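You operate a simulated robot arm through the tools that you are given. There is no shell and no other tool.

You run a simulated robot arm. Do the job below in one go: nothing can be reset, and whatever is moved stays where it is left.

Task
Lower the block casting to LOW on the lift table, on the grey rubber pad.
Fine: pad on the table, casting on the pad; unlatch the lift crank, crank down, latch it; the other pad, castings, the trolley and its controls stay.

The check looks at the end state, three seconds after you hand in, the way a careful person would. Anything else that was tipped, shoved, dropped, spilled or broken makes it a failure.

Robot
A 6-joint arm with a two-finger parallel gripper, fixed in place. Base frame: the origin is at the foot of the arm, x ahead of it, y to its left, z up. Units: m, degrees, N and s.
With the tool pointing down near the work surface it reaches from about 0.54 to 0.68 m from the base axis. Its first joint turns from -149.0 to 149.0 degrees. Payload 3.43 kg.
The TCP is the grasp point between the finger pads, 0.034 m short of the fingertips. In the tool frame z runs along the fingers and y along their closing line. Largest opening 0.128 m; finger width 0.024, thickness 0.012; the body of the gripper, 0.048 by 0.13 m, starts 0.096 m behind the TCP.
Orientation is that of the tool frame in the base frame, as a unit quaternion [w, x, y, z]. With the fingers straight down and closing along the base's y, the tool's x points along the base's -x, its y along +y and its z along -z.

Tools
- The arm moves only by the tool apply_moves. Its argument "rows" is text: rows parted by semicolons, each of 7 numbers parted by spaces: the shift along the tool's x, y, z in units of 500 mm (1.0 is 500 mm), then the turn, a rotation vector about the tool's x, y, z in units of 90 degrees (1.0 is 90 degrees), then the opening, from 0 (shut) to 1 (fully open). In form: x y z wx wy wz gripper; .... A call has 1 to 20 rows; each row is the pose to reach, as a shift and turn from the pose commanded when the call began, along the tool's axes at that moment. A call with a number of a shift or a turn outside -1 to 1 is refused whole. Each row takes 0.2 s and may step no farther than 0.05 m and 8.6 degrees from the row before; otherwise, or with a gripper value out of range, the whole call is refused. Where a pose cannot be reached the arm comes as near as it can. A force on the tool above 40 N (or 10 N above the force at the start of the call, whichever is more), or a blocked arm, ends the call early, and 0.2 s more pass. The fingers move at their own pace (about 0.108 m/s each) and stop on an object; they squeeze with about 26 N. The grip force told is the motor's: it shows also when the fingers shut on nothing. Time passes only in rows, and 0.2 s behind the last, so rows that repeat a pose let the fingers close. It gives the time, the measured TCP pose, the force on the tool (base axes), the opening and the grip force at its end, in the units of the frame above (readings bear some noise), with the torque about the TCP (base axes, N m) and any sound that the robot's microphone picked up, and new pictures: "views" is both (left out), scene, wrist or none.
- Cameras (640 x 400 px; columns grow to the right, rows downward): "scene" is fixed at [0.3918, -0.6514, 1.3374]; the picture's right is [0.99, -0.10, 0.00], its down [-0.03, -0.31, -0.95] and it looks along [0.10, 0.95, -0.31] (base axes); focal length 321 px, centre (320, 200). "wrist" rides on the gripper at [0.076, -0.011, -0.16] in the tool frame; the picture's right is [0.15, 0.99, 0.00], its down [-0.88, 0.13, -0.46] and it looks along [-0.45, 0.07, 0.89] (tool axes); focal length 234 px, centre (320, 200). There is no depth. A picture from a camera that has moved, and an enlarged one, comes with that camera's place and axes in the base frame and with its lens. The place of the scene camera against the robot may be out by one fixed shift of up to 0.012 m in any direction.
- raise_lower(by): slides the trunk up (or, below 0, down) by that many m; the arm rides with it, the base frame stays. It gives what a move gives, with no picture.
- zoom(camera, box): a new picture of the part [left, top, right, bottom] of that camera's present view, enlarged. No time passes.
- close_job(): hands the job in; it is judged then, once.

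Places have to be worked out from the pictures, the camera data and where the tool is seen. Open the gripper and draw the arm clear of the work before you hand the job in, unless the task says otherwise.

The tools are called after "Request:" by a JSON object that holds its "fn" and its "kwargs". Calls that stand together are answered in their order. apply_moves: Moves the arm, as the interface text tells. Its arguments: {"type":"object","properties":{"rows":{"type":"string"},"views":{"type":"string","enum":["both","scene","wrist","none"]}},"required":["rows"]} The other tools are called the same way: raise_lower (by) slides the trunk up or down; zoom (camera, box) takes an enlarged picture of a part of a camera's view; close_job () hands the job in.

At the start:

```text
time: 0.0
tool_pos: [0.1514, 0.8075, 1.1716]
tool_rot: [0.0, 0.001, 1.0, 0.0]
ft_force: [-0.9, -0.6, 0.0]
torque: [0.02, -0.01, -0.01]
finger_gap: 0.1279
finger_force: 0.0
trunk travel left (down, up): [-0.625, 0.085]
```

scene: 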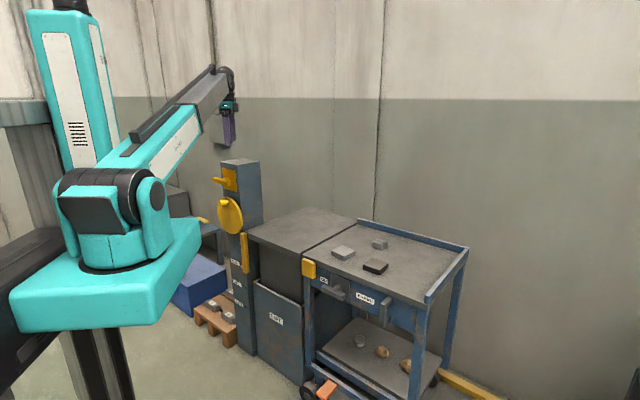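
wrist: 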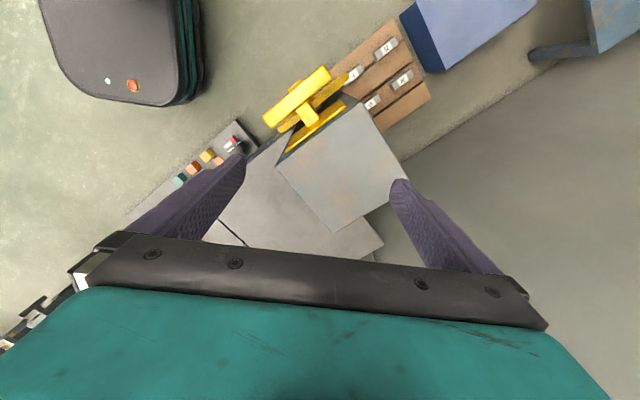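

The pictures show a lift column with a yellow crank, a lift table, and a trolley with objects on top. I zoom in to identify the parts before moving anything.

Request:
{"fn": "zoom", "kwargs": {"camera": "scene", "box": [180, 140, 320, 228]}}

Request:
{"fn": "zoom", "kwargs": {"camera": "scene", "box": [290, 200, 480, 320]}}

Request:
{"fn": "zoom", "kwargs": {"camera": "scene", "box": [180, 220, 320, 380]}}

Request:
{"fn": "zoom", "kwargs": {"camera": "scene", "box": [290, 300, 480, 400]}}

Request:
{"fn": "zoom", "kwargs": {"camera": "wrist", "box": [120, 20, 460, 260]}}

```text
4.55 times, centred on (250, 184) of scene
camera zoom: at [0.3918, -0.6514, 1.3374], right [0.99, -0.1, 0.0], down [-0.03, -0.31, -0.95], along [0.1, 0.95, -0.31], focal length 1458 px, centre (638, 273)
```

zoom: 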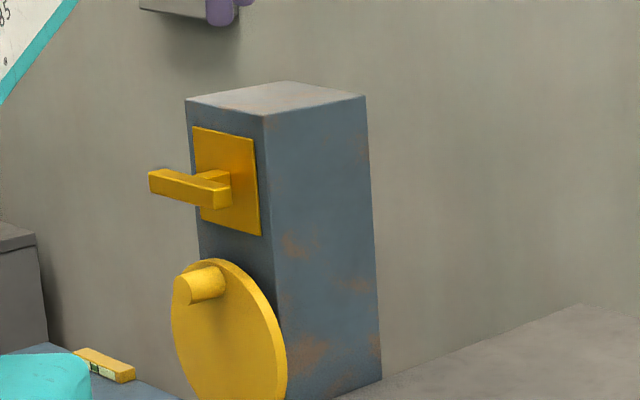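

```text
3.33 times, centred on (385, 260) of scene
camera zoom: at [0.3918, -0.6514, 1.3374], right [0.99, -0.1, 0.0], down [-0.03, -0.31, -0.95], along [0.1, 0.95, -0.31], focal length 1070 px, centre (103, 0)
```

zoom: 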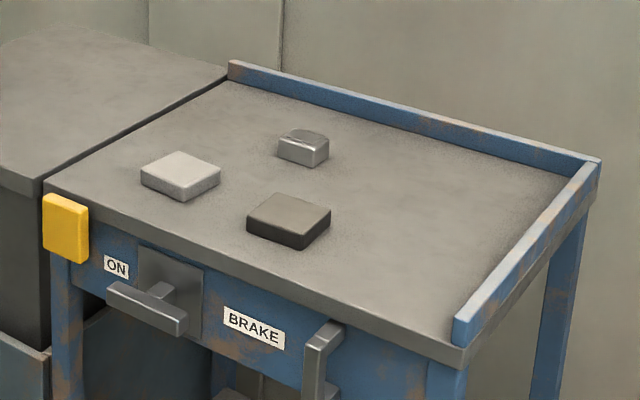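

```text
2.50 times, centred on (250, 300) of scene
camera zoom: at [0.3918, -0.6514, 1.3374], right [0.99, -0.1, 0.0], down [-0.03, -0.31, -0.95], along [0.1, 0.95, -0.31], focal length 802 px, centre (495, -50)
```

zoom: 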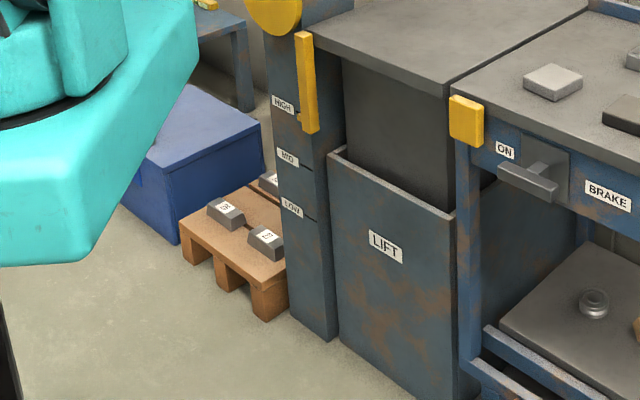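

```text
3.37 times, centred on (385, 350) of scene
camera zoom: at [0.3918, -0.6514, 1.3374], right [0.99, -0.1, 0.0], down [-0.03, -0.31, -0.95], along [0.1, 0.95, -0.31], focal length 1081 px, centre (101, -305)
```

zoom: 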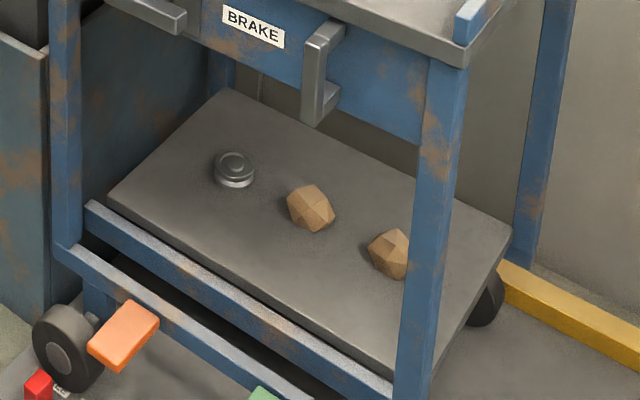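

```text
1.67 times, centred on (290, 140) of wrist
camera zoom: at [0.0751, 0.7958, 1.331], right [-0.15, 0.99, 0.0], down [0.88, 0.13, 0.46], along [0.45, 0.07, -0.89], focal length 390 px, centre (370, 300)
```

zoom: 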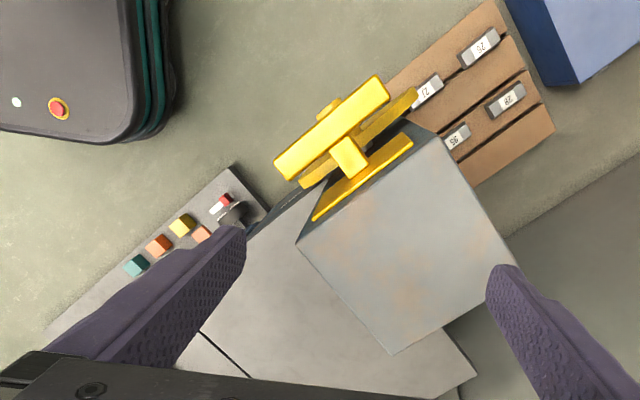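

The column top triangulates to about (0.18, 0.76, 1.05), with a T-handle latch plate above the crank wheel on its robot-facing side. The trolley carries a light grey pad, a dark pad and a metal block. I move high over the trolley for a second viewpoint so I can triangulate the tops.

Request:
{"fn": "apply_moves", "kwargs": {"rows": "-0.0531 -0.0713 0 0 0 0 1; -0.1062 -0.1425 0 0 0 0 1; -0.1593 -0.2138 0 0 0 0 1; -0.2123 -0.285 0 0 0 0 1; -0.2654 -0.3563 0 0 0 0 1; -0.3185 -0.4275 0 0 0 0 1; -0.3716 -0.4988 0 0 0 0 1; -0.4247 -0.57 0 0 0 0 1; -0.4778 -0.6413 0 0 0 0 1; -0.5308 -0.7125 0 0 0 0 1; -0.5839 -0.7838 0 0 0 0 1; -0.637 -0.855 0 0 0 0 1", "views": "both"}}

```text
time: 2.6
tool_pos: [0.4689, 0.3842, 1.17]
tool_rot: [0.001, 0.01, 1.0, 0.003]
ft_force: [-5.9, 15.7, 1.0]
torque: [-2.59, -0.8, -1.32]
finger_gap: 0.1279
finger_force: 0.2
trunk travel left (down, up): [-0.625, 0.085]
stopped in row 12: the force on the tool passed its limit at 65 N (the readings are from after the stop); the commanded pose is now the measured one
camera wrist: at [0.3917, 0.3728, 1.33], right [-0.13, 0.99, 0.0], down [0.88, 0.11, 0.46], along [0.45, 0.06, -0.89], focal length 234 px, centre (320, 200)
```

scene: 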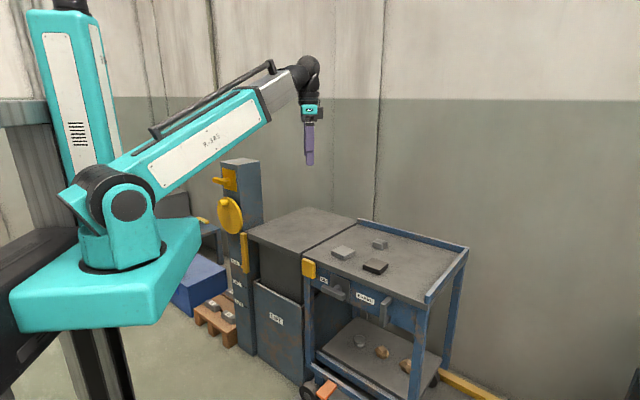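
wrist: 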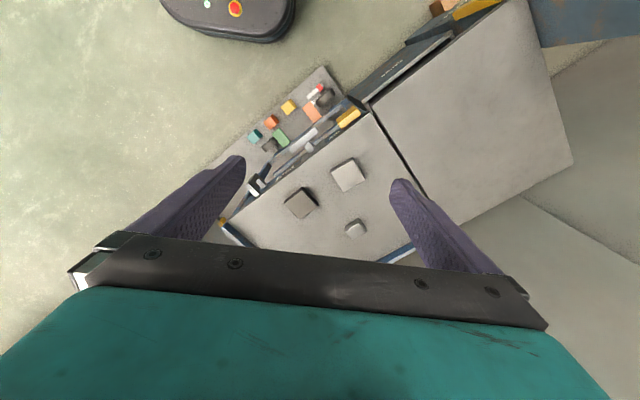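

The call stopped in row 12 with a force spike, though nothing is visibly near the gripper at z=1.17. I hold still for a few rows to see whether the force persists, and zoom in on the arm.

Request:
{"fn": "apply_moves", "kwargs": {"rows": "0 0 0 0 0 0 1; 0 0 0 0 0 0 1", "views": "none"}}

Request:
{"fn": "zoom", "kwargs": {"camera": "scene", "box": [120, 40, 340, 180]}}

Request:
{"fn": "zoom", "kwargs": {"camera": "wrist", "box": [180, 50, 440, 270]}}

Request:
{"fn": "zoom", "kwargs": {"camera": "wrist", "box": [330, 0, 640, 270]}}

```text
time: 3.2
tool_pos: [0.4687, 0.3828, 1.1714]
tool_rot: [0.0, 0.009, 1.0, 0.003]
ft_force: [-6.3, 25.2, -1.6]
torque: [-4.31, -1.26, -2.21]
finger_gap: 0.1278
finger_force: 0.0
trunk travel left (down, up): [-0.625, 0.085]
```

```text
2.86 times, centred on (230, 110) of scene
camera zoom: at [0.3918, -0.6514, 1.3374], right [0.99, -0.1, 0.0], down [-0.03, -0.31, -0.95], along [0.1, 0.95, -0.31], focal length 917 px, centre (577, 457)
```

zoom: 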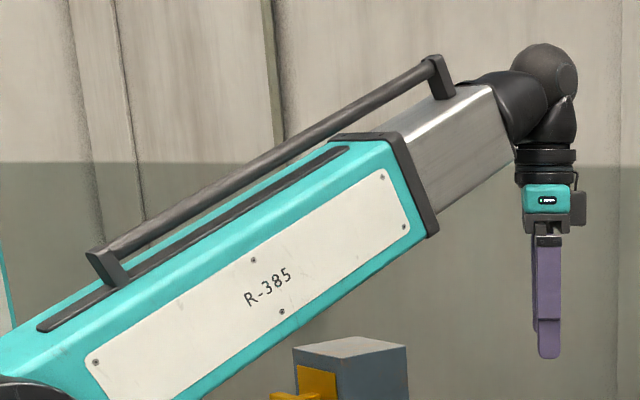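

```text
1.82 times, centred on (310, 160) of wrist
camera zoom: at [0.3922, 0.3721, 1.33], right [-0.13, 0.99, 0.0], down [0.88, 0.11, 0.46], along [0.45, 0.06, -0.89], focal length 426 px, centre (338, 273)
```

zoom: 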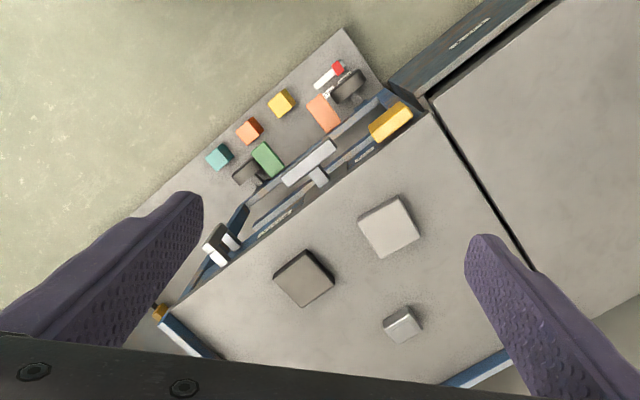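

```text
1.48 times, centred on (485, 135) of wrist
camera zoom: at [0.3922, 0.3721, 1.33], right [-0.13, 0.99, 0.0], down [0.88, 0.11, 0.46], along [0.45, 0.06, -0.89], focal length 347 px, centre (76, 296)
```

zoom: 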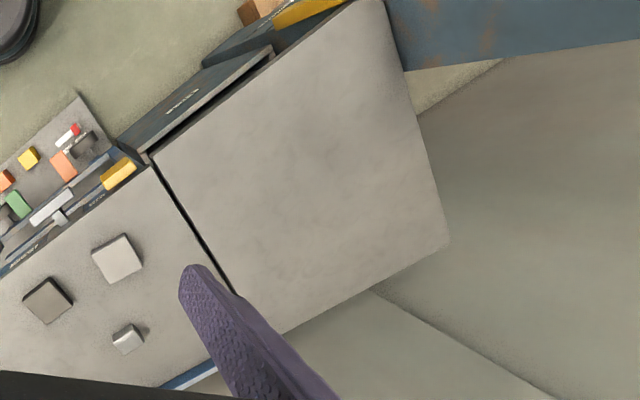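

The sustained side force with a self-similar pose suggests the wrist camera mount is pressing on the arm's own forearm (the camera side of the tool faces inward here). I back off outward while yawing the tool, so its camera side turns tangential, ending high over the grey pad (about 0.60, 0.476).

Request:
{"fn": "apply_moves", "kwargs": {"rows": "-0.0264 0.0186 0 0 0 0.0644 1; -0.0528 0.0372 0 0 0 0.1288 1; -0.0792 0.0558 0 0 0 0.1932 1; -0.1056 0.0744 0 0 0 0.2576 1; -0.132 0.093 0 0 0 0.322 1; -0.1584 0.1116 0 0 0 0.3864 1; -0.1848 0.1302 0 0 0 0.4508 1; -0.2112 0.1488 0 0 0 0.5152 1; -0.2376 0.1674 0 0 0 0.5796 1; -0.264 0.186 0 0 0 0.644 1; -0.264 0.186 0 0 0 0.644 1", "views": "both"}}

```text
time: 5.6
tool_pos: [0.603, 0.4734, 1.1707]
tool_rot: [0.0, 0.492, 0.871, 0.001]
ft_force: [0.0, 0.5, 0.0]
torque: [0.01, 0.02, 0.02]
finger_gap: 0.1282
finger_force: 0.0
trunk travel left (down, up): [-0.625, 0.085]
camera wrist: at [0.5536, 0.5318, 1.3305], right [0.77, 0.63, 0.0], down [0.56, -0.69, 0.45], along [0.29, -0.35, -0.89], focal length 234 px, centre (320, 200)
```

scene: 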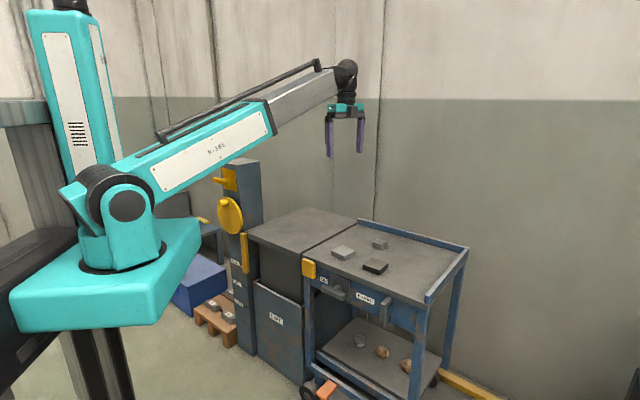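
wrist: 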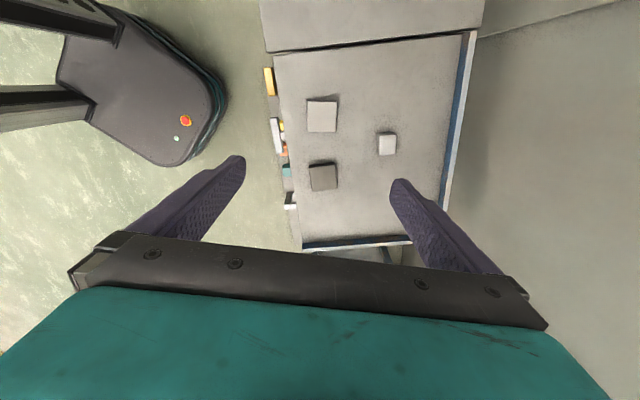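

Force is zero now, so the contact was the arm itself; the arm is a telescoping one and clear. I lower the trunk 0.30 m to bring the tool near the table while keeping about 7 cm above the objects.

Request:
{"fn": "raise_lower", "kwargs": {"by": -0.3}}

Request:
{"fn": "apply_moves", "kwargs": {"rows": "0 0 0 0 0 0 1", "views": "both"}}

```text
time: 8.6
tool_pos: [0.6014, 0.4747, 0.8717]
tool_rot: [0.0, 0.492, 0.871, 0.002]
ft_force: [0.3, 0.0, 0.3]
torque: [0.02, 0.01, -0.04]
finger_gap: 0.1282
finger_force: 0.1
trunk travel left (down, up): [-0.325, 0.385]
```

```text
time: 9.0
tool_pos: [0.6021, 0.4742, 0.8693]
tool_rot: [-0.002, 0.492, 0.87, 0.002]
ft_force: [0.4, 0.0, 0.4]
torque: [0.02, 0.04, -0.01]
finger_gap: 0.128
finger_force: 0.0
trunk travel left (down, up): [-0.325, 0.385]
camera wrist: at [0.5536, 0.5317, 1.0305], right [0.77, 0.64, 0.0], down [0.57, -0.69, 0.45], along [0.29, -0.35, -0.89], focal length 234 px, centre (320, 200)
```

scene: 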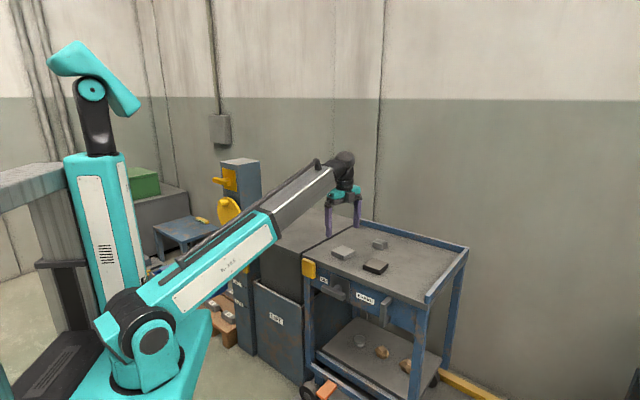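
wrist: 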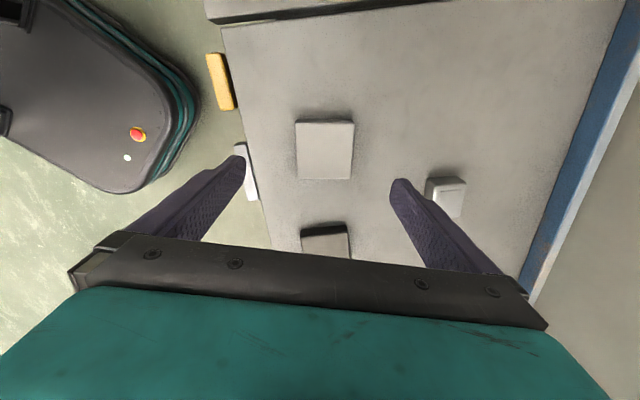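

The pad is now almost under the tool. I zoom on the wrist view to measure the pad, its thickness and the casting accurately.

Request:
{"fn": "zoom", "kwargs": {"camera": "wrist", "box": [270, 90, 390, 190]}}

Request:
{"fn": "zoom", "kwargs": {"camera": "wrist", "box": [380, 150, 500, 240]}}

Request:
{"fn": "zoom", "kwargs": {"camera": "scene", "box": [300, 190, 420, 290]}}

```text
4.00 times, centred on (330, 140) of wrist
camera zoom: at [0.5536, 0.5317, 1.0305], right [0.77, 0.64, 0.0], down [0.57, -0.69, 0.45], along [0.29, -0.35, -0.89], focal length 937 px, centre (280, 440)
```

zoom: 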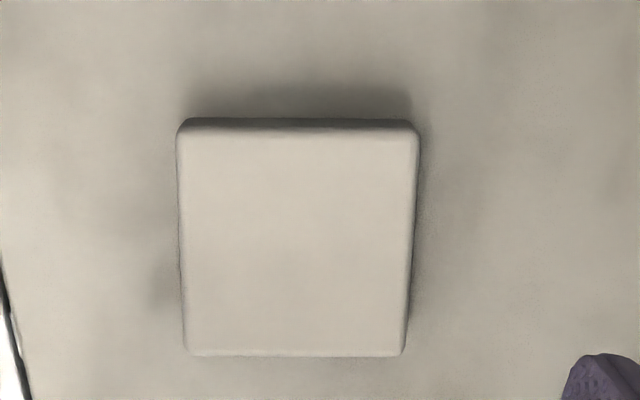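

```text
4.44 times, centred on (440, 195) of wrist
camera zoom: at [0.5536, 0.5317, 1.0305], right [0.77, 0.64, 0.0], down [0.57, -0.69, 0.45], along [0.29, -0.35, -0.89], focal length 1041 px, centre (-213, 222)
```

zoom: 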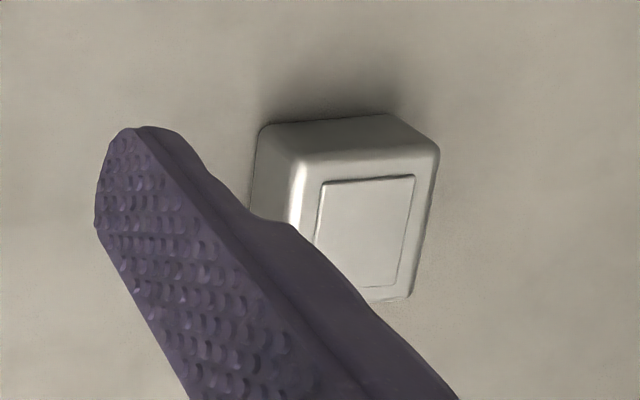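

```text
4.00 times, centred on (360, 240) of scene
camera zoom: at [0.3918, -0.6514, 1.3374], right [0.99, -0.1, 0.0], down [-0.03, -0.31, -0.95], along [0.1, 0.95, -0.31], focal length 1283 px, centre (160, 40)
```

zoom: 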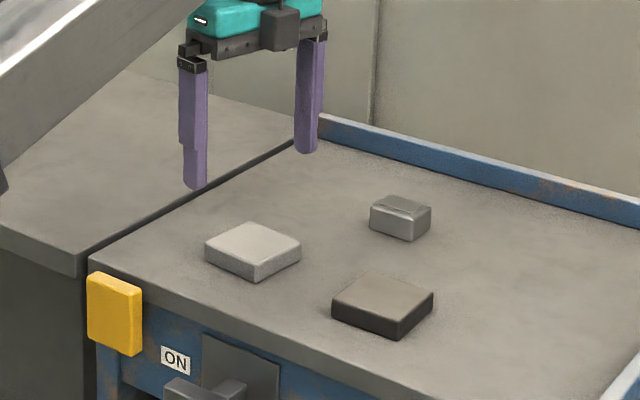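

The pad is about 0.07 x 0.07, centred near (0.607, 0.476) with its edges along azimuth 39.5°, and its top at roughly z 0.745. I yaw the tool 8.5° to align, centre it and come down to a TCP height of 0.785, with the fingers open either side of the pad.

Request:
{"fn": "apply_moves", "kwargs": {"rows": "-0.0018 0.0106 0.04 0 0 -0.0944 1; -0.0018 0.0106 0.08 0 0 -0.0944 1; -0.0018 0.0106 0.12 0 0 -0.0944 1; -0.0018 0.0106 0.15 0 0 -0.0944 1; -0.0018 0.0106 0.171 0 0 -0.0944 1", "views": "both"}}

Request:
{"fn": "zoom", "kwargs": {"camera": "scene", "box": [300, 190, 420, 290]}}

Request:
{"fn": "zoom", "kwargs": {"camera": "wrist", "box": [220, 90, 420, 230]}}

```text
time: 10.2
tool_pos: [0.6077, 0.4764, 0.7847]
tool_rot: [-0.001, 0.426, 0.905, 0.002]
ft_force: [0.1, -0.5, -0.2]
torque: [0.0, -0.01, -0.01]
finger_gap: 0.1282
finger_force: 0.0
trunk travel left (down, up): [-0.325, 0.385]
camera wrist: at [0.5509, 0.5264, 0.9442], right [0.67, 0.74, 0.0], down [0.66, -0.6, 0.45], along [0.34, -0.3, -0.89], focal length 234 px, centre (320, 200)
```

scene: 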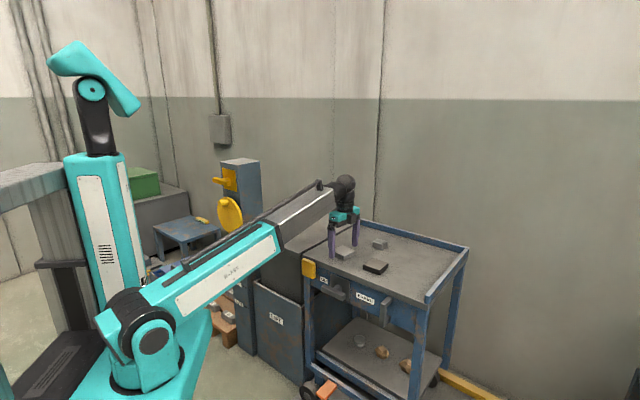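
wrist: 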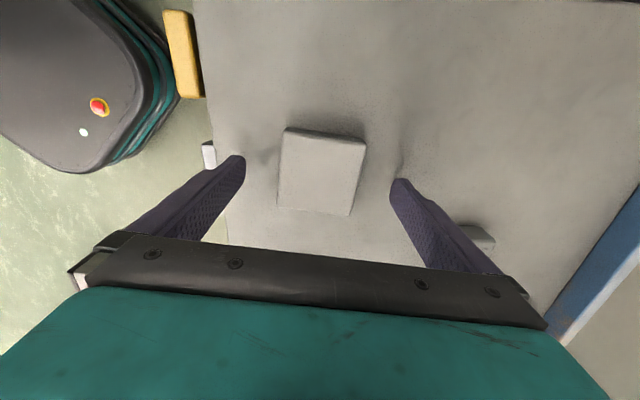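

```text
4.00 times, centred on (360, 240) of scene
camera zoom: at [0.3918, -0.6514, 1.3374], right [0.99, -0.1, 0.0], down [-0.03, -0.31, -0.95], along [0.1, 0.95, -0.31], focal length 1283 px, centre (160, 40)
```

zoom: 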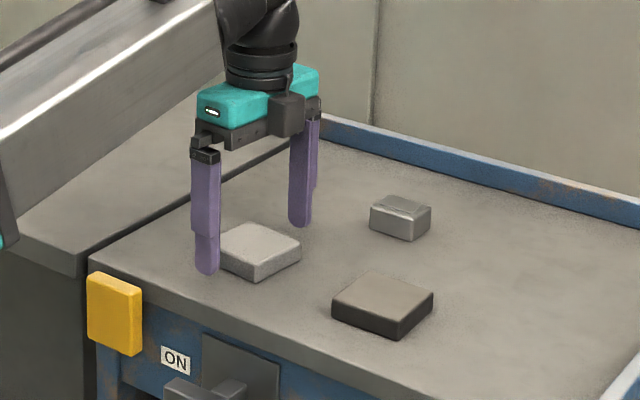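

```text
2.86 times, centred on (320, 160) of wrist
camera zoom: at [0.5509, 0.5264, 0.9442], right [0.67, 0.74, 0.0], down [0.66, -0.6, 0.45], along [0.34, -0.3, -0.89], focal length 669 px, centre (320, 314)
```

zoom: 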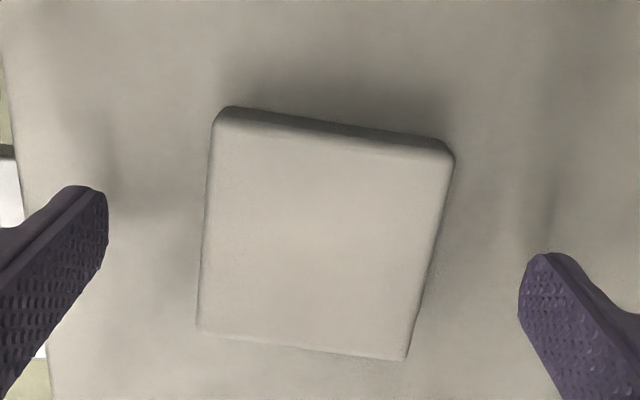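

The fingers straddle the pad evenly. I descend in small steps, up to 26 mm, expecting light fingertip contact with the trolley top to give its exact height.

Request:
{"fn": "apply_moves", "kwargs": {"rows": "0 0 0.01 0 0 0 1; 0 0 0.018 0 0 0 1; 0 0 0.022 0 0 0 1; 0 0 0.026 0 0 0 1; 0 0 0.03 0 0 0 1; 0 0 0.034 0 0 0 1; 0 0 0.037 0 0 0 1; 0 0 0.04 0 0 0 1; 0 0 0.043 0 0 0 1; 0 0 0.046 0 0 0 1; 0 0 0.049 0 0 0 1; 0 0 0.052 0 0 0 1", "views": "wrist"}}

```text
time: 12.1
tool_pos: [0.608, 0.4745, 0.7692]
tool_rot: [0.0, 0.426, 0.905, 0.004]
ft_force: [1.3, 2.4, 19.1]
torque: [-0.9, 0.86, -0.02]
finger_gap: 0.127
finger_force: 0.0
trunk travel left (down, up): [-0.325, 0.385]
stopped in row 9: the force on the tool passed its limit at 44 N (the readings are from after the stop); the commanded pose is now the measured one
camera wrist: at [0.5493, 0.5251, 0.9302], right [0.67, 0.74, 0.01], down [0.66, -0.6, 0.45], along [0.34, -0.3, -0.89], focal length 234 px, centre (320, 200)
```

wrist: 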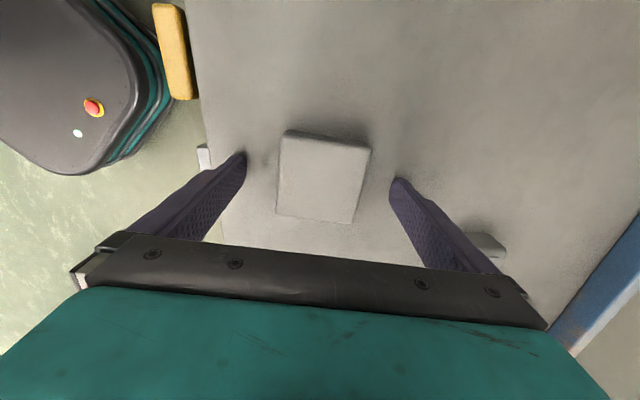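

Contact came at TCP z ≈ 0.769, so the trolley top is at about z 0.735. I lift 4 mm and close on the pad.

Request:
{"fn": "apply_moves", "kwargs": {"rows": "0 0 -0.008 0 0 0 1; 0 0 -0.008 0 0 0 1; 0 0 -0.008 0 0 0 0; 0 0 -0.008 0 0 0 0; 0 0 -0.008 0 0 0 0; 0 0 -0.008 0 0 0 0", "views": "wrist"}}

```text
time: 13.5
tool_pos: [0.609, 0.4755, 0.7723]
tool_rot: [0.0, 0.426, 0.905, 0.003]
ft_force: [0.2, -1.0, 0.6]
torque: [0.0, 0.03, -0.02]
finger_gap: 0.0694
finger_force: 25.0
trunk travel left (down, up): [-0.325, 0.385]
camera wrist: at [0.5506, 0.5261, 0.9317], right [0.67, 0.74, 0.0], down [0.66, -0.6, 0.45], along [0.34, -0.3, -0.89], focal length 234 px, centre (320, 200)
```

wrist: 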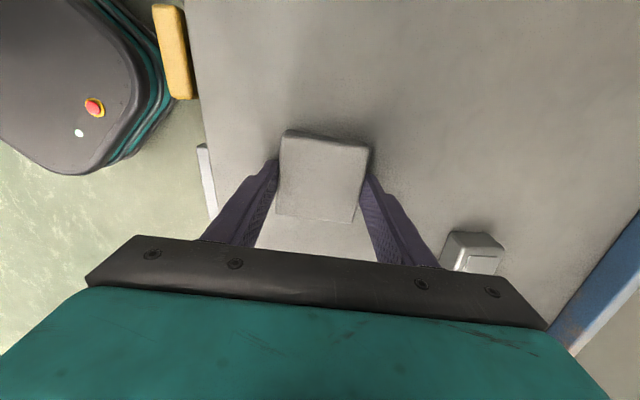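

The pad is gripped (gap 0.069 m). I lift it 6 cm and carry it over the lift table to about (0.417, 0.714), which is mid-width and about 13 cm in from the front edge, aligning it with the table edges.

Request:
{"fn": "apply_moves", "kwargs": {"rows": "0 0 -0.04 0 0 0 0; 0 0 -0.09 0 0 0 0; 0 0 -0.14 0 0 0 0; 0.0766 0.001 -0.14 0 0 -0.008 0; 0.1531 0.002 -0.14 0 0 -0.015 0; 0.2297 0.003 -0.14 0 0 -0.023 0; 0.3062 0.004 -0.14 0 0 -0.03 0; 0.3828 0.005 -0.14 0 0 -0.038 0; 0.4593 0.006 -0.14 0 0 -0.045 0; 0.5359 0.007 -0.14 0 0 -0.053 0; 0.6124 0.0078 -0.14 0 0 -0.06 0; 0.6124 0.0078 -0.14 0 0 -0.06 0", "views": "both"}}

```text
time: 16.1
tool_pos: [0.4166, 0.7125, 0.8451]
tool_rot: [-0.001, 0.384, 0.923, 0.002]
ft_force: [0.2, -0.4, -0.3]
torque: [0.04, -0.01, 0.01]
finger_gap: 0.0
finger_force: 25.6
trunk travel left (down, up): [-0.325, 0.385]
camera wrist: at [0.3541, 0.7573, 1.0051], right [0.6, 0.8, 0.01], down [0.71, -0.53, 0.45], along [0.37, -0.27, -0.89], focal length 234 px, centre (320, 200)
```

scene: 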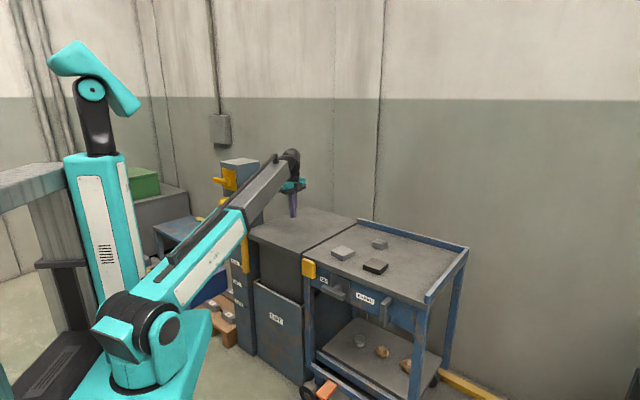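
wrist: 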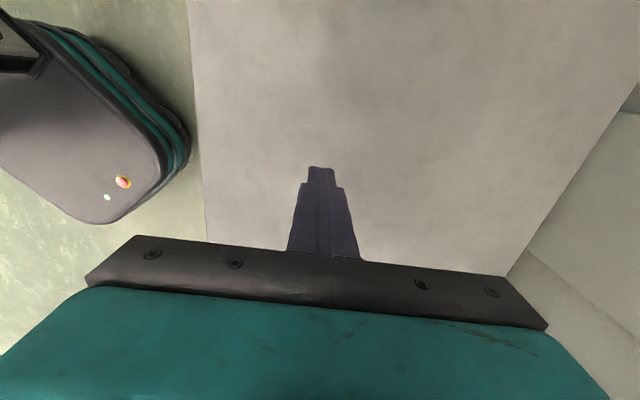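

The fingers shut to zero, so the pad slipped out and is still on the trolley. I look closely at it before regrasping lower.

Request:
{"fn": "zoom", "kwargs": {"camera": "scene", "box": [300, 190, 420, 290]}}

Request:
{"fn": "zoom", "kwargs": {"camera": "scene", "box": [200, 140, 320, 240]}}

```text
4.00 times, centred on (360, 240) of scene
camera zoom: at [0.3918, -0.6514, 1.3374], right [0.99, -0.1, 0.0], down [-0.03, -0.31, -0.95], along [0.1, 0.95, -0.31], focal length 1283 px, centre (160, 40)
```

zoom: 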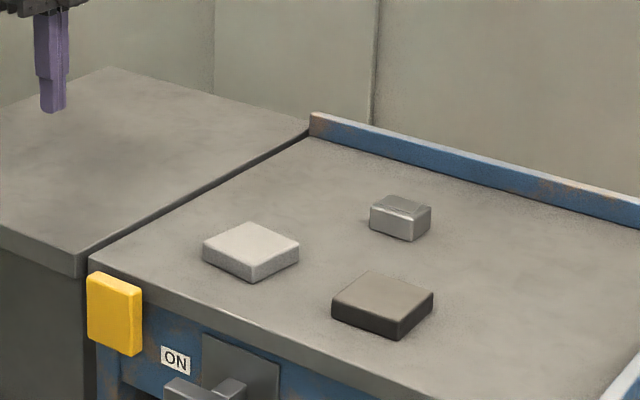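

```text
4.00 times, centred on (260, 190) of scene
camera zoom: at [0.3918, -0.6514, 1.3374], right [0.99, -0.1, 0.0], down [-0.03, -0.31, -0.95], along [0.1, 0.95, -0.31], focal length 1283 px, centre (560, 240)
```

zoom: 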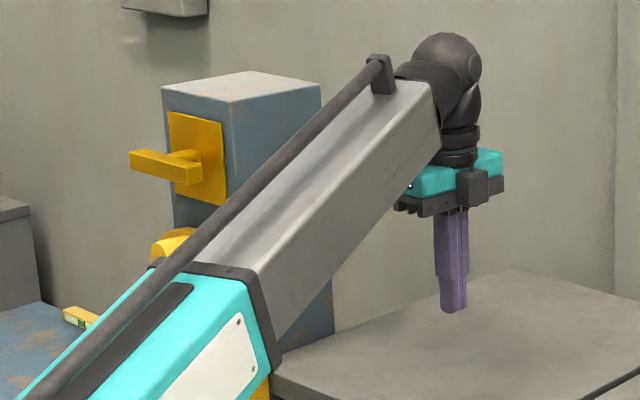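

The pad is essentially where it was. I go back over it with the fingers open and stop at TCP z ≈ 0.80 to check the centring before regrasping right at the table surface.

Request:
{"fn": "apply_moves", "kwargs": {"rows": "-0.0759 -0.0076 0 0 0 0.0075 1; -0.1518 -0.0152 0 0 0 0.015 1; -0.2277 -0.0228 0 0 0 0.0225 1; -0.3037 -0.0305 0 0 0 0.03 1; -0.3796 -0.0381 0 0 0 0.0375 1; -0.4555 -0.0457 0 0 0 0.045 1; -0.5314 -0.0533 0 0 0 0.0525 1; -0.6073 -0.0609 0 0 0 0.06 1; -0.6073 -0.0609 0.05 0 0 0.06 1; -0.6073 -0.0609 0.09 0 0 0.06 1; -0.6073 -0.0609 0.09 0 0 0.06 1", "views": "wrist"}}

Request:
{"fn": "zoom", "kwargs": {"camera": "wrist", "box": [220, 90, 420, 230]}}

Request:
{"fn": "zoom", "kwargs": {"camera": "scene", "box": [320, 210, 380, 260]}}

```text
time: 18.5
tool_pos: [0.6075, 0.4792, 0.7974]
tool_rot: [-0.001, 0.426, 0.905, 0.003]
ft_force: [-0.4, 0.2, 0.1]
torque: [0.0, 0.0, 0.02]
finger_gap: 0.128
finger_force: 0.0
trunk travel left (down, up): [-0.325, 0.385]
camera wrist: at [0.5502, 0.5283, 0.9573], right [0.67, 0.74, 0.0], down [0.66, -0.6, 0.45], along [0.34, -0.3, -0.89], focal length 234 px, centre (320, 200)
```

wrist: 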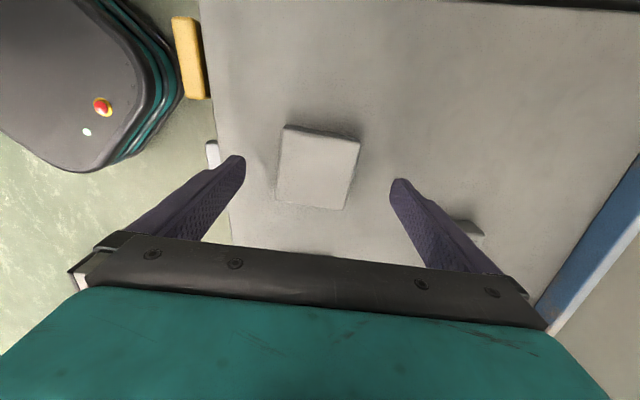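

```text
2.86 times, centred on (320, 160) of wrist
camera zoom: at [0.5502, 0.5283, 0.9573], right [0.67, 0.74, 0.0], down [0.66, -0.6, 0.45], along [0.34, -0.3, -0.89], focal length 669 px, centre (320, 314)
```

zoom: 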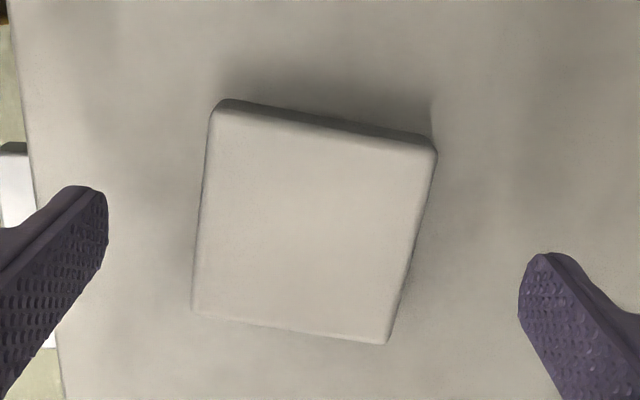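

```text
8.00 times, centred on (350, 235) of scene
camera zoom: at [0.3918, -0.6514, 1.3374], right [0.99, -0.1, 0.0], down [-0.03, -0.31, -0.95], along [0.1, 0.95, -0.31], focal length 2567 px, centre (80, -80)
```

zoom: 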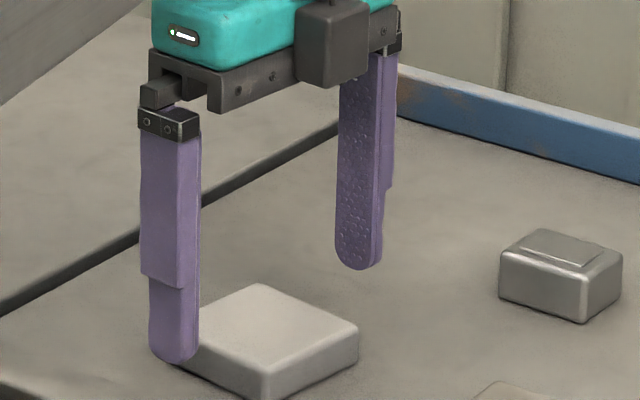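

The fingertips have rounded ends, so gripping 3 mm above the table held too little of the thin pad. I correct 5 mm along the closing line, descend to just touch the table, close, and lift slowly by 2 cm while checking the gap.

Request:
{"fn": "apply_moves", "kwargs": {"rows": "0.004 -0.01 0.02 0 0 0 1; 0.004 -0.01 0.04 0 0 0 1; 0.004 -0.01 0.05 0 0 0 1; 0.004 -0.01 0.054 0 0 0 1; 0.004 -0.01 0.057 0 0 0 1; 0.004 -0.01 0.057 0 0 0 1", "views": "none"}}

```text
time: 19.9
tool_pos: [0.6031, 0.475, 0.7701]
tool_rot: [0.0, 0.425, 0.905, 0.004]
ft_force: [0.1, 0.6, 18.2]
torque: [-0.89, 0.83, -0.05]
finger_gap: 0.1274
finger_force: 0.1
trunk travel left (down, up): [-0.325, 0.385]
```

Contact is at 18 N but the torque shows only the inner finger touches; the tool is tilted about 0.5°. I level it slightly, close, then lift slowly by 2 cm.

Request:
{"fn": "apply_moves", "kwargs": {"rows": "0 0 -0.001 0.005 0 0 1; 0 0 -0.001 0.005 0 0 0; 0 0 -0.001 0.005 0 0 0; 0 0 -0.001 0.005 0 0 0; 0 0 -0.001 0.005 0 0 0", "views": "wrist"}}

Request:
{"fn": "zoom", "kwargs": {"camera": "wrist", "box": [220, 90, 420, 230]}}

Request:
{"fn": "zoom", "kwargs": {"camera": "scene", "box": [320, 220, 380, 270]}}

```text
time: 21.1
tool_pos: [0.6035, 0.475, 0.7694]
tool_rot: [-0.001, 0.426, 0.905, 0.001]
ft_force: [5.2, 3.4, 15.0]
torque: [0.42, -0.8, 0.09]
finger_gap: 0.0699
finger_force: 26.0
trunk travel left (down, up): [-0.325, 0.385]
camera wrist: at [0.5464, 0.5262, 0.9299], right [0.67, 0.74, 0.0], down [0.66, -0.6, 0.45], along [0.34, -0.3, -0.89], focal length 234 px, centre (320, 200)
```

wrist: 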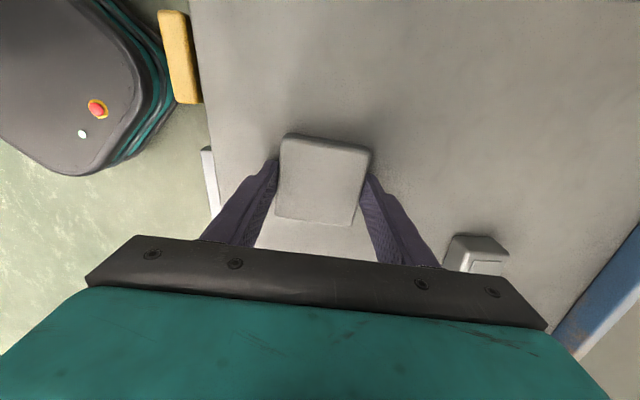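

```text
2.86 times, centred on (320, 160) of wrist
camera zoom: at [0.5464, 0.5262, 0.9299], right [0.67, 0.74, 0.0], down [0.66, -0.6, 0.45], along [0.34, -0.3, -0.89], focal length 669 px, centre (320, 314)
```

zoom: 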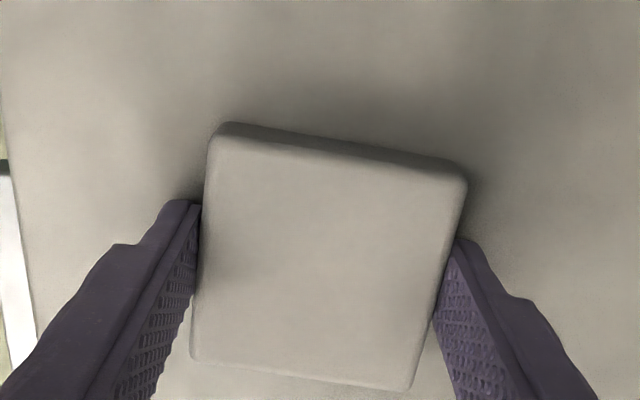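

```text
8.00 times, centred on (350, 245) of scene
camera zoom: at [0.3918, -0.6514, 1.3374], right [0.99, -0.1, 0.0], down [-0.03, -0.31, -0.95], along [0.1, 0.95, -0.31], focal length 2567 px, centre (80, -160)
```

zoom: 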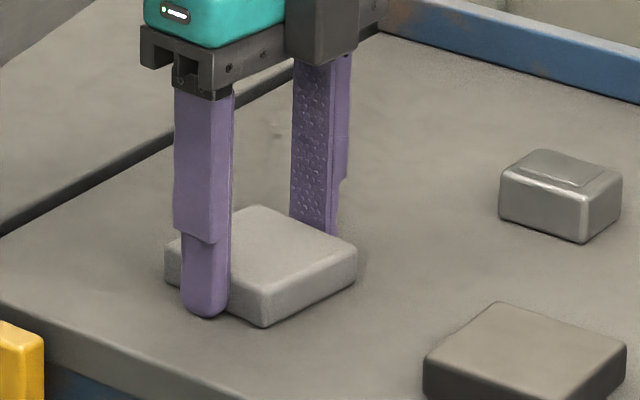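

The finger is now well down the pad's side, gap 0.070 m. I lift slowly by 2 cm and look.

Request:
{"fn": "apply_moves", "kwargs": {"rows": "0 0 -0.003 0 0 0 0; 0 0 -0.006 0 0 0 0; 0 0 -0.01 0 0 0 0; 0 0 -0.015 0 0 0 0; 0 0 -0.02 0 0 0 0; 0 0 -0.028 0 0 0 0; 0 0 -0.036 0 0 0 0; 0 0 -0.036 0 0 0 0", "views": "wrist"}}

Request:
{"fn": "zoom", "kwargs": {"camera": "scene", "box": [320, 220, 380, 270]}}

```text
time: 22.9
tool_pos: [0.6031, 0.476, 0.7867]
tool_rot: [-0.002, 0.425, 0.905, -0.002]
ft_force: [0.0, 0.4, -0.6]
torque: [0.05, -0.02, -0.02]
finger_gap: 0.0696
finger_force: 26.5
trunk travel left (down, up): [-0.325, 0.385]
camera wrist: at [0.5472, 0.5266, 0.9466], right [0.67, 0.74, 0.0], down [0.66, -0.6, 0.45], along [0.33, -0.31, -0.89], focal length 234 px, centre (320, 200)
```

wrist: 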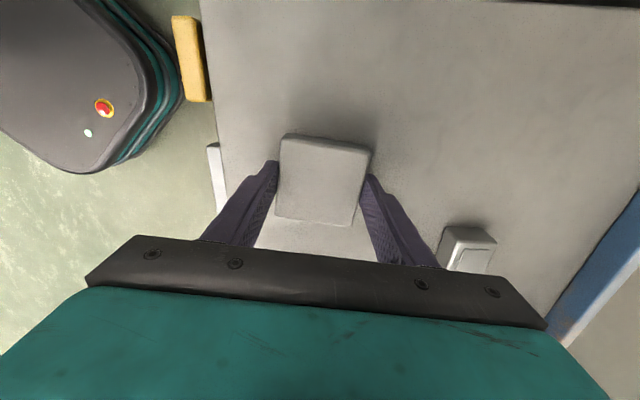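

```text
8.00 times, centred on (350, 245) of scene
camera zoom: at [0.3918, -0.6514, 1.3374], right [0.99, -0.1, 0.0], down [-0.03, -0.31, -0.95], along [0.1, 0.95, -0.31], focal length 2567 px, centre (80, -160)
```

zoom: 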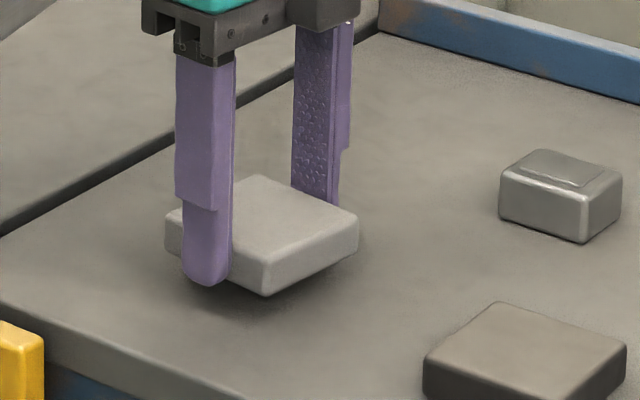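

The pad is lifted and held level. I continue up to TCP z ≈ 0.84 and carry it gently to the lift table at (0.417, 0.714).

Request:
{"fn": "apply_moves", "kwargs": {"rows": "0 0 -0.02 0 0 0 0; 0 0 -0.05 0 0 0 0; 0 0 -0.08 0 0 0 0; 0 0 -0.105 0 0 0 0; 0.03 0.0008 -0.11 0 0 -0.003 0; 0.09 0.0024 -0.11 0 0 -0.009 0; 0.16 0.0043 -0.11 0 0 -0.016 0; 0.23 0.0062 -0.11 0 0 -0.023 0; 0.30 0.008 -0.11 0 0 -0.03 0; 0.37 0.01 -0.11 0 0 -0.037 0; 0.44 0.0118 -0.11 0 0 -0.044 0; 0.51 0.0137 -0.11 0 0 -0.051 0; 0.57 0.0153 -0.11 0 0 -0.057 0; 0.604 0.0162 -0.11 0 0 -0.06 0; 0.604 0.0162 -0.11 0 0 -0.06 0", "views": "both"}}

Request:
{"fn": "zoom", "kwargs": {"camera": "scene", "box": [240, 160, 360, 260]}}

```text
time: 26.1
tool_pos: [0.4186, 0.7134, 0.8422]
tool_rot: [-0.002, 0.383, 0.924, -0.001]
ft_force: [0.9, 0.1, 0.0]
torque: [0.0, -0.01, 0.0]
finger_gap: 0.0694
finger_force: 25.7
trunk travel left (down, up): [-0.325, 0.385]
camera wrist: at [0.3573, 0.76, 1.0018], right [0.6, 0.8, 0.0], down [0.72, -0.53, 0.45], along [0.36, -0.27, -0.89], focal length 234 px, centre (320, 200)
```

scene: 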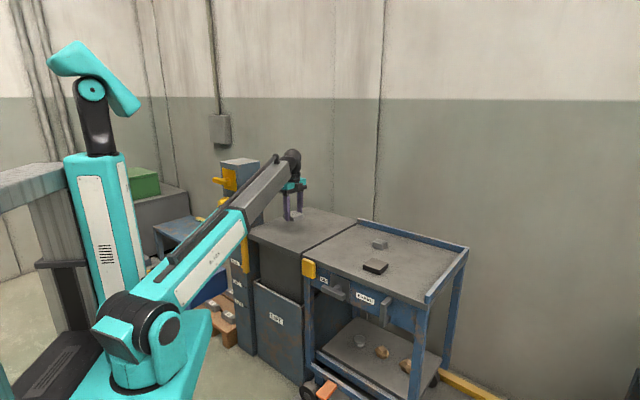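
wrist: 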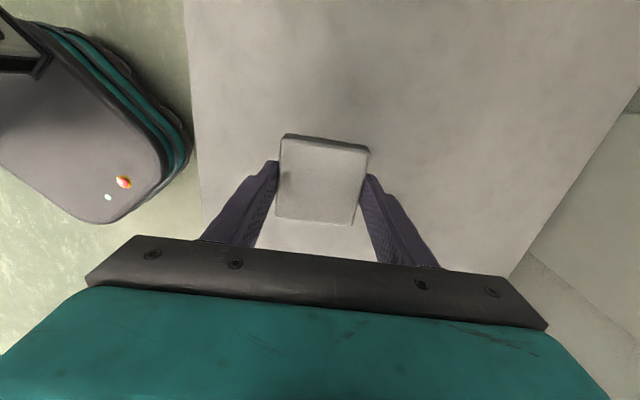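

```text
4.00 times, centred on (300, 210) of scene
camera zoom: at [0.3918, -0.6514, 1.3374], right [0.99, -0.1, 0.0], down [-0.03, -0.31, -0.95], along [0.1, 0.95, -0.31], focal length 1283 px, centre (400, 160)
```

zoom: 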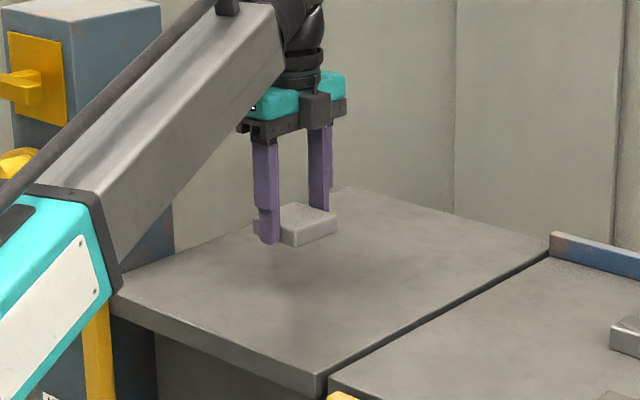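

The pad hangs over the lift table in the right spot. I lower it to just above the expected surface (TCP ≈ 0.772) and feel for contact in 1 mm steps.

Request:
{"fn": "apply_moves", "kwargs": {"rows": "0 0 0.04 0 0 0 0; 0 0 0.08 0 0 0 0; 0 0 0.11 0 0 0 0; 0 0 0.13 0 0 0 0; 0 0 0.138 0 0 0 0; 0 0 0.14 0 0 0 0; 0 0 0.142 0 0 0 0; 0 0 0.144 0 0 0 0; 0 0 0.144 0 0 0 0", "views": "wrist"}}

Request:
{"fn": "zoom", "kwargs": {"camera": "scene", "box": [270, 190, 330, 240]}}

```text
time: 28.1
tool_pos: [0.4175, 0.715, 0.7737]
tool_rot: [-0.002, 0.383, 0.924, 0.001]
ft_force: [3.8, 6.1, 25.7]
torque: [-0.75, 0.3, 0.1]
finger_gap: 0.0695
finger_force: 26.7
trunk travel left (down, up): [-0.325, 0.385]
camera wrist: at [0.3561, 0.759, 0.9337], right [0.6, 0.8, 0.0], down [0.72, -0.53, 0.45], along [0.36, -0.27, -0.89], focal length 234 px, centre (320, 200)
```

wrist: 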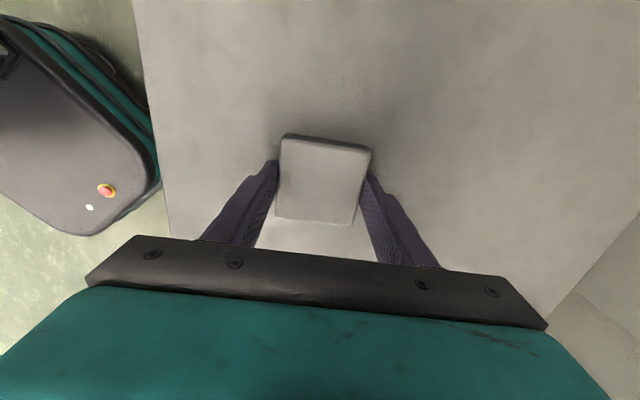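

```text
8.00 times, centred on (300, 215) of scene
camera zoom: at [0.3918, -0.6514, 1.3374], right [0.99, -0.1, 0.0], down [-0.03, -0.31, -0.95], along [0.1, 0.95, -0.31], focal length 2567 px, centre (480, 80)
```

zoom: 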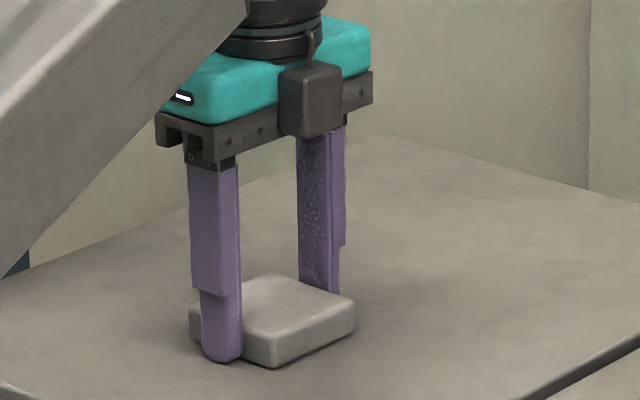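

The pad is down on the lift table (25 N contact). I ease up 1.5 mm, open the fingers and rise straight up 10 cm, then check the pad.

Request:
{"fn": "apply_moves", "kwargs": {"rows": "0 0 -0.003 0 0 0 0; 0 0 -0.003 0 0 0 0.7; 0 0 -0.003 0 0 0 0.85; 0 0 -0.003 0 0 0 1; 0 0 -0.003 0 0 0 1; 0 0 -0.04 0 0 0 1; 0 0 -0.1 0 0 0 1; 0 0 -0.16 0 0 0 1; 0 0 -0.2 0 0 0 1; 0 0 -0.2 0 0 0 1", "views": "both"}}

Request:
{"fn": "zoom", "kwargs": {"camera": "scene", "box": [270, 190, 330, 240]}}

Request:
{"fn": "zoom", "kwargs": {"camera": "wrist", "box": [220, 70, 420, 210]}}

```text
time: 30.3
tool_pos: [0.4203, 0.7124, 0.8721]
tool_rot: [-0.002, 0.382, 0.924, -0.001]
ft_force: [0.6, -0.1, 0.6]
torque: [0.0, 0.02, -0.01]
finger_gap: 0.1279
finger_force: 0.1
trunk travel left (down, up): [-0.325, 0.385]
camera wrist: at [0.3581, 0.758, 1.0309], right [0.6, 0.8, 0.0], down [0.72, -0.53, 0.45], along [0.36, -0.27, -0.89], focal length 234 px, centre (320, 200)
```

scene: 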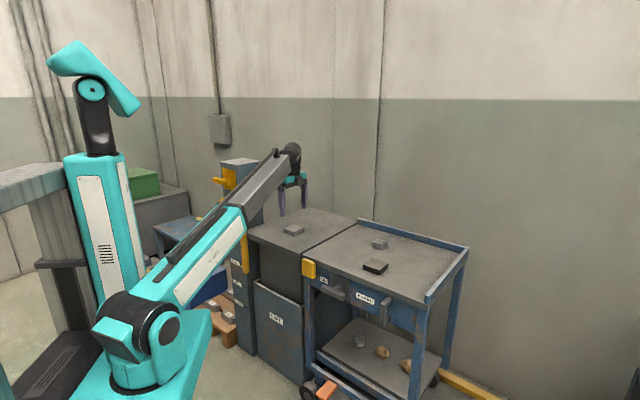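
wrist: 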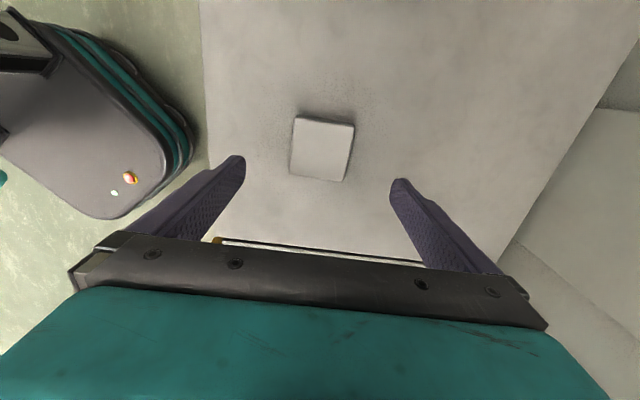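

```text
8.00 times, centred on (300, 215) of scene
camera zoom: at [0.3918, -0.6514, 1.3374], right [0.99, -0.1, 0.0], down [-0.03, -0.31, -0.95], along [0.1, 0.95, -0.31], focal length 2567 px, centre (480, 80)
```

zoom: 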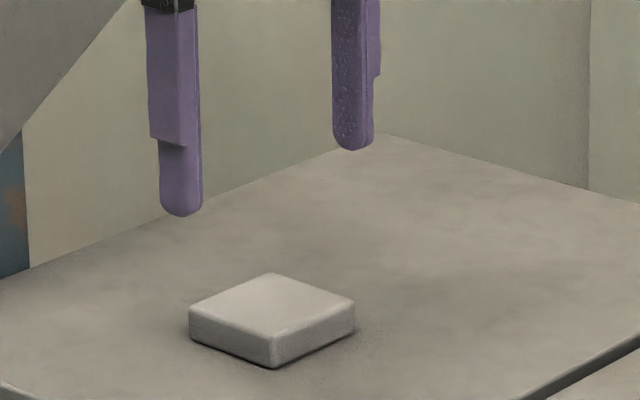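

```text
2.86 times, centred on (320, 140) of wrist
camera zoom: at [0.3581, 0.758, 1.0309], right [0.6, 0.8, 0.0], down [0.72, -0.53, 0.45], along [0.36, -0.27, -0.89], focal length 669 px, centre (320, 371)
```

zoom: 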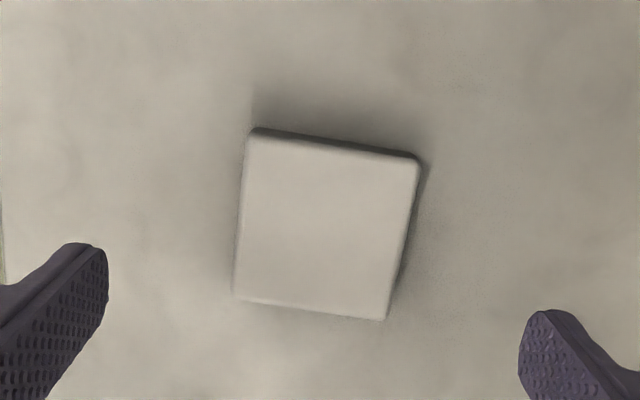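

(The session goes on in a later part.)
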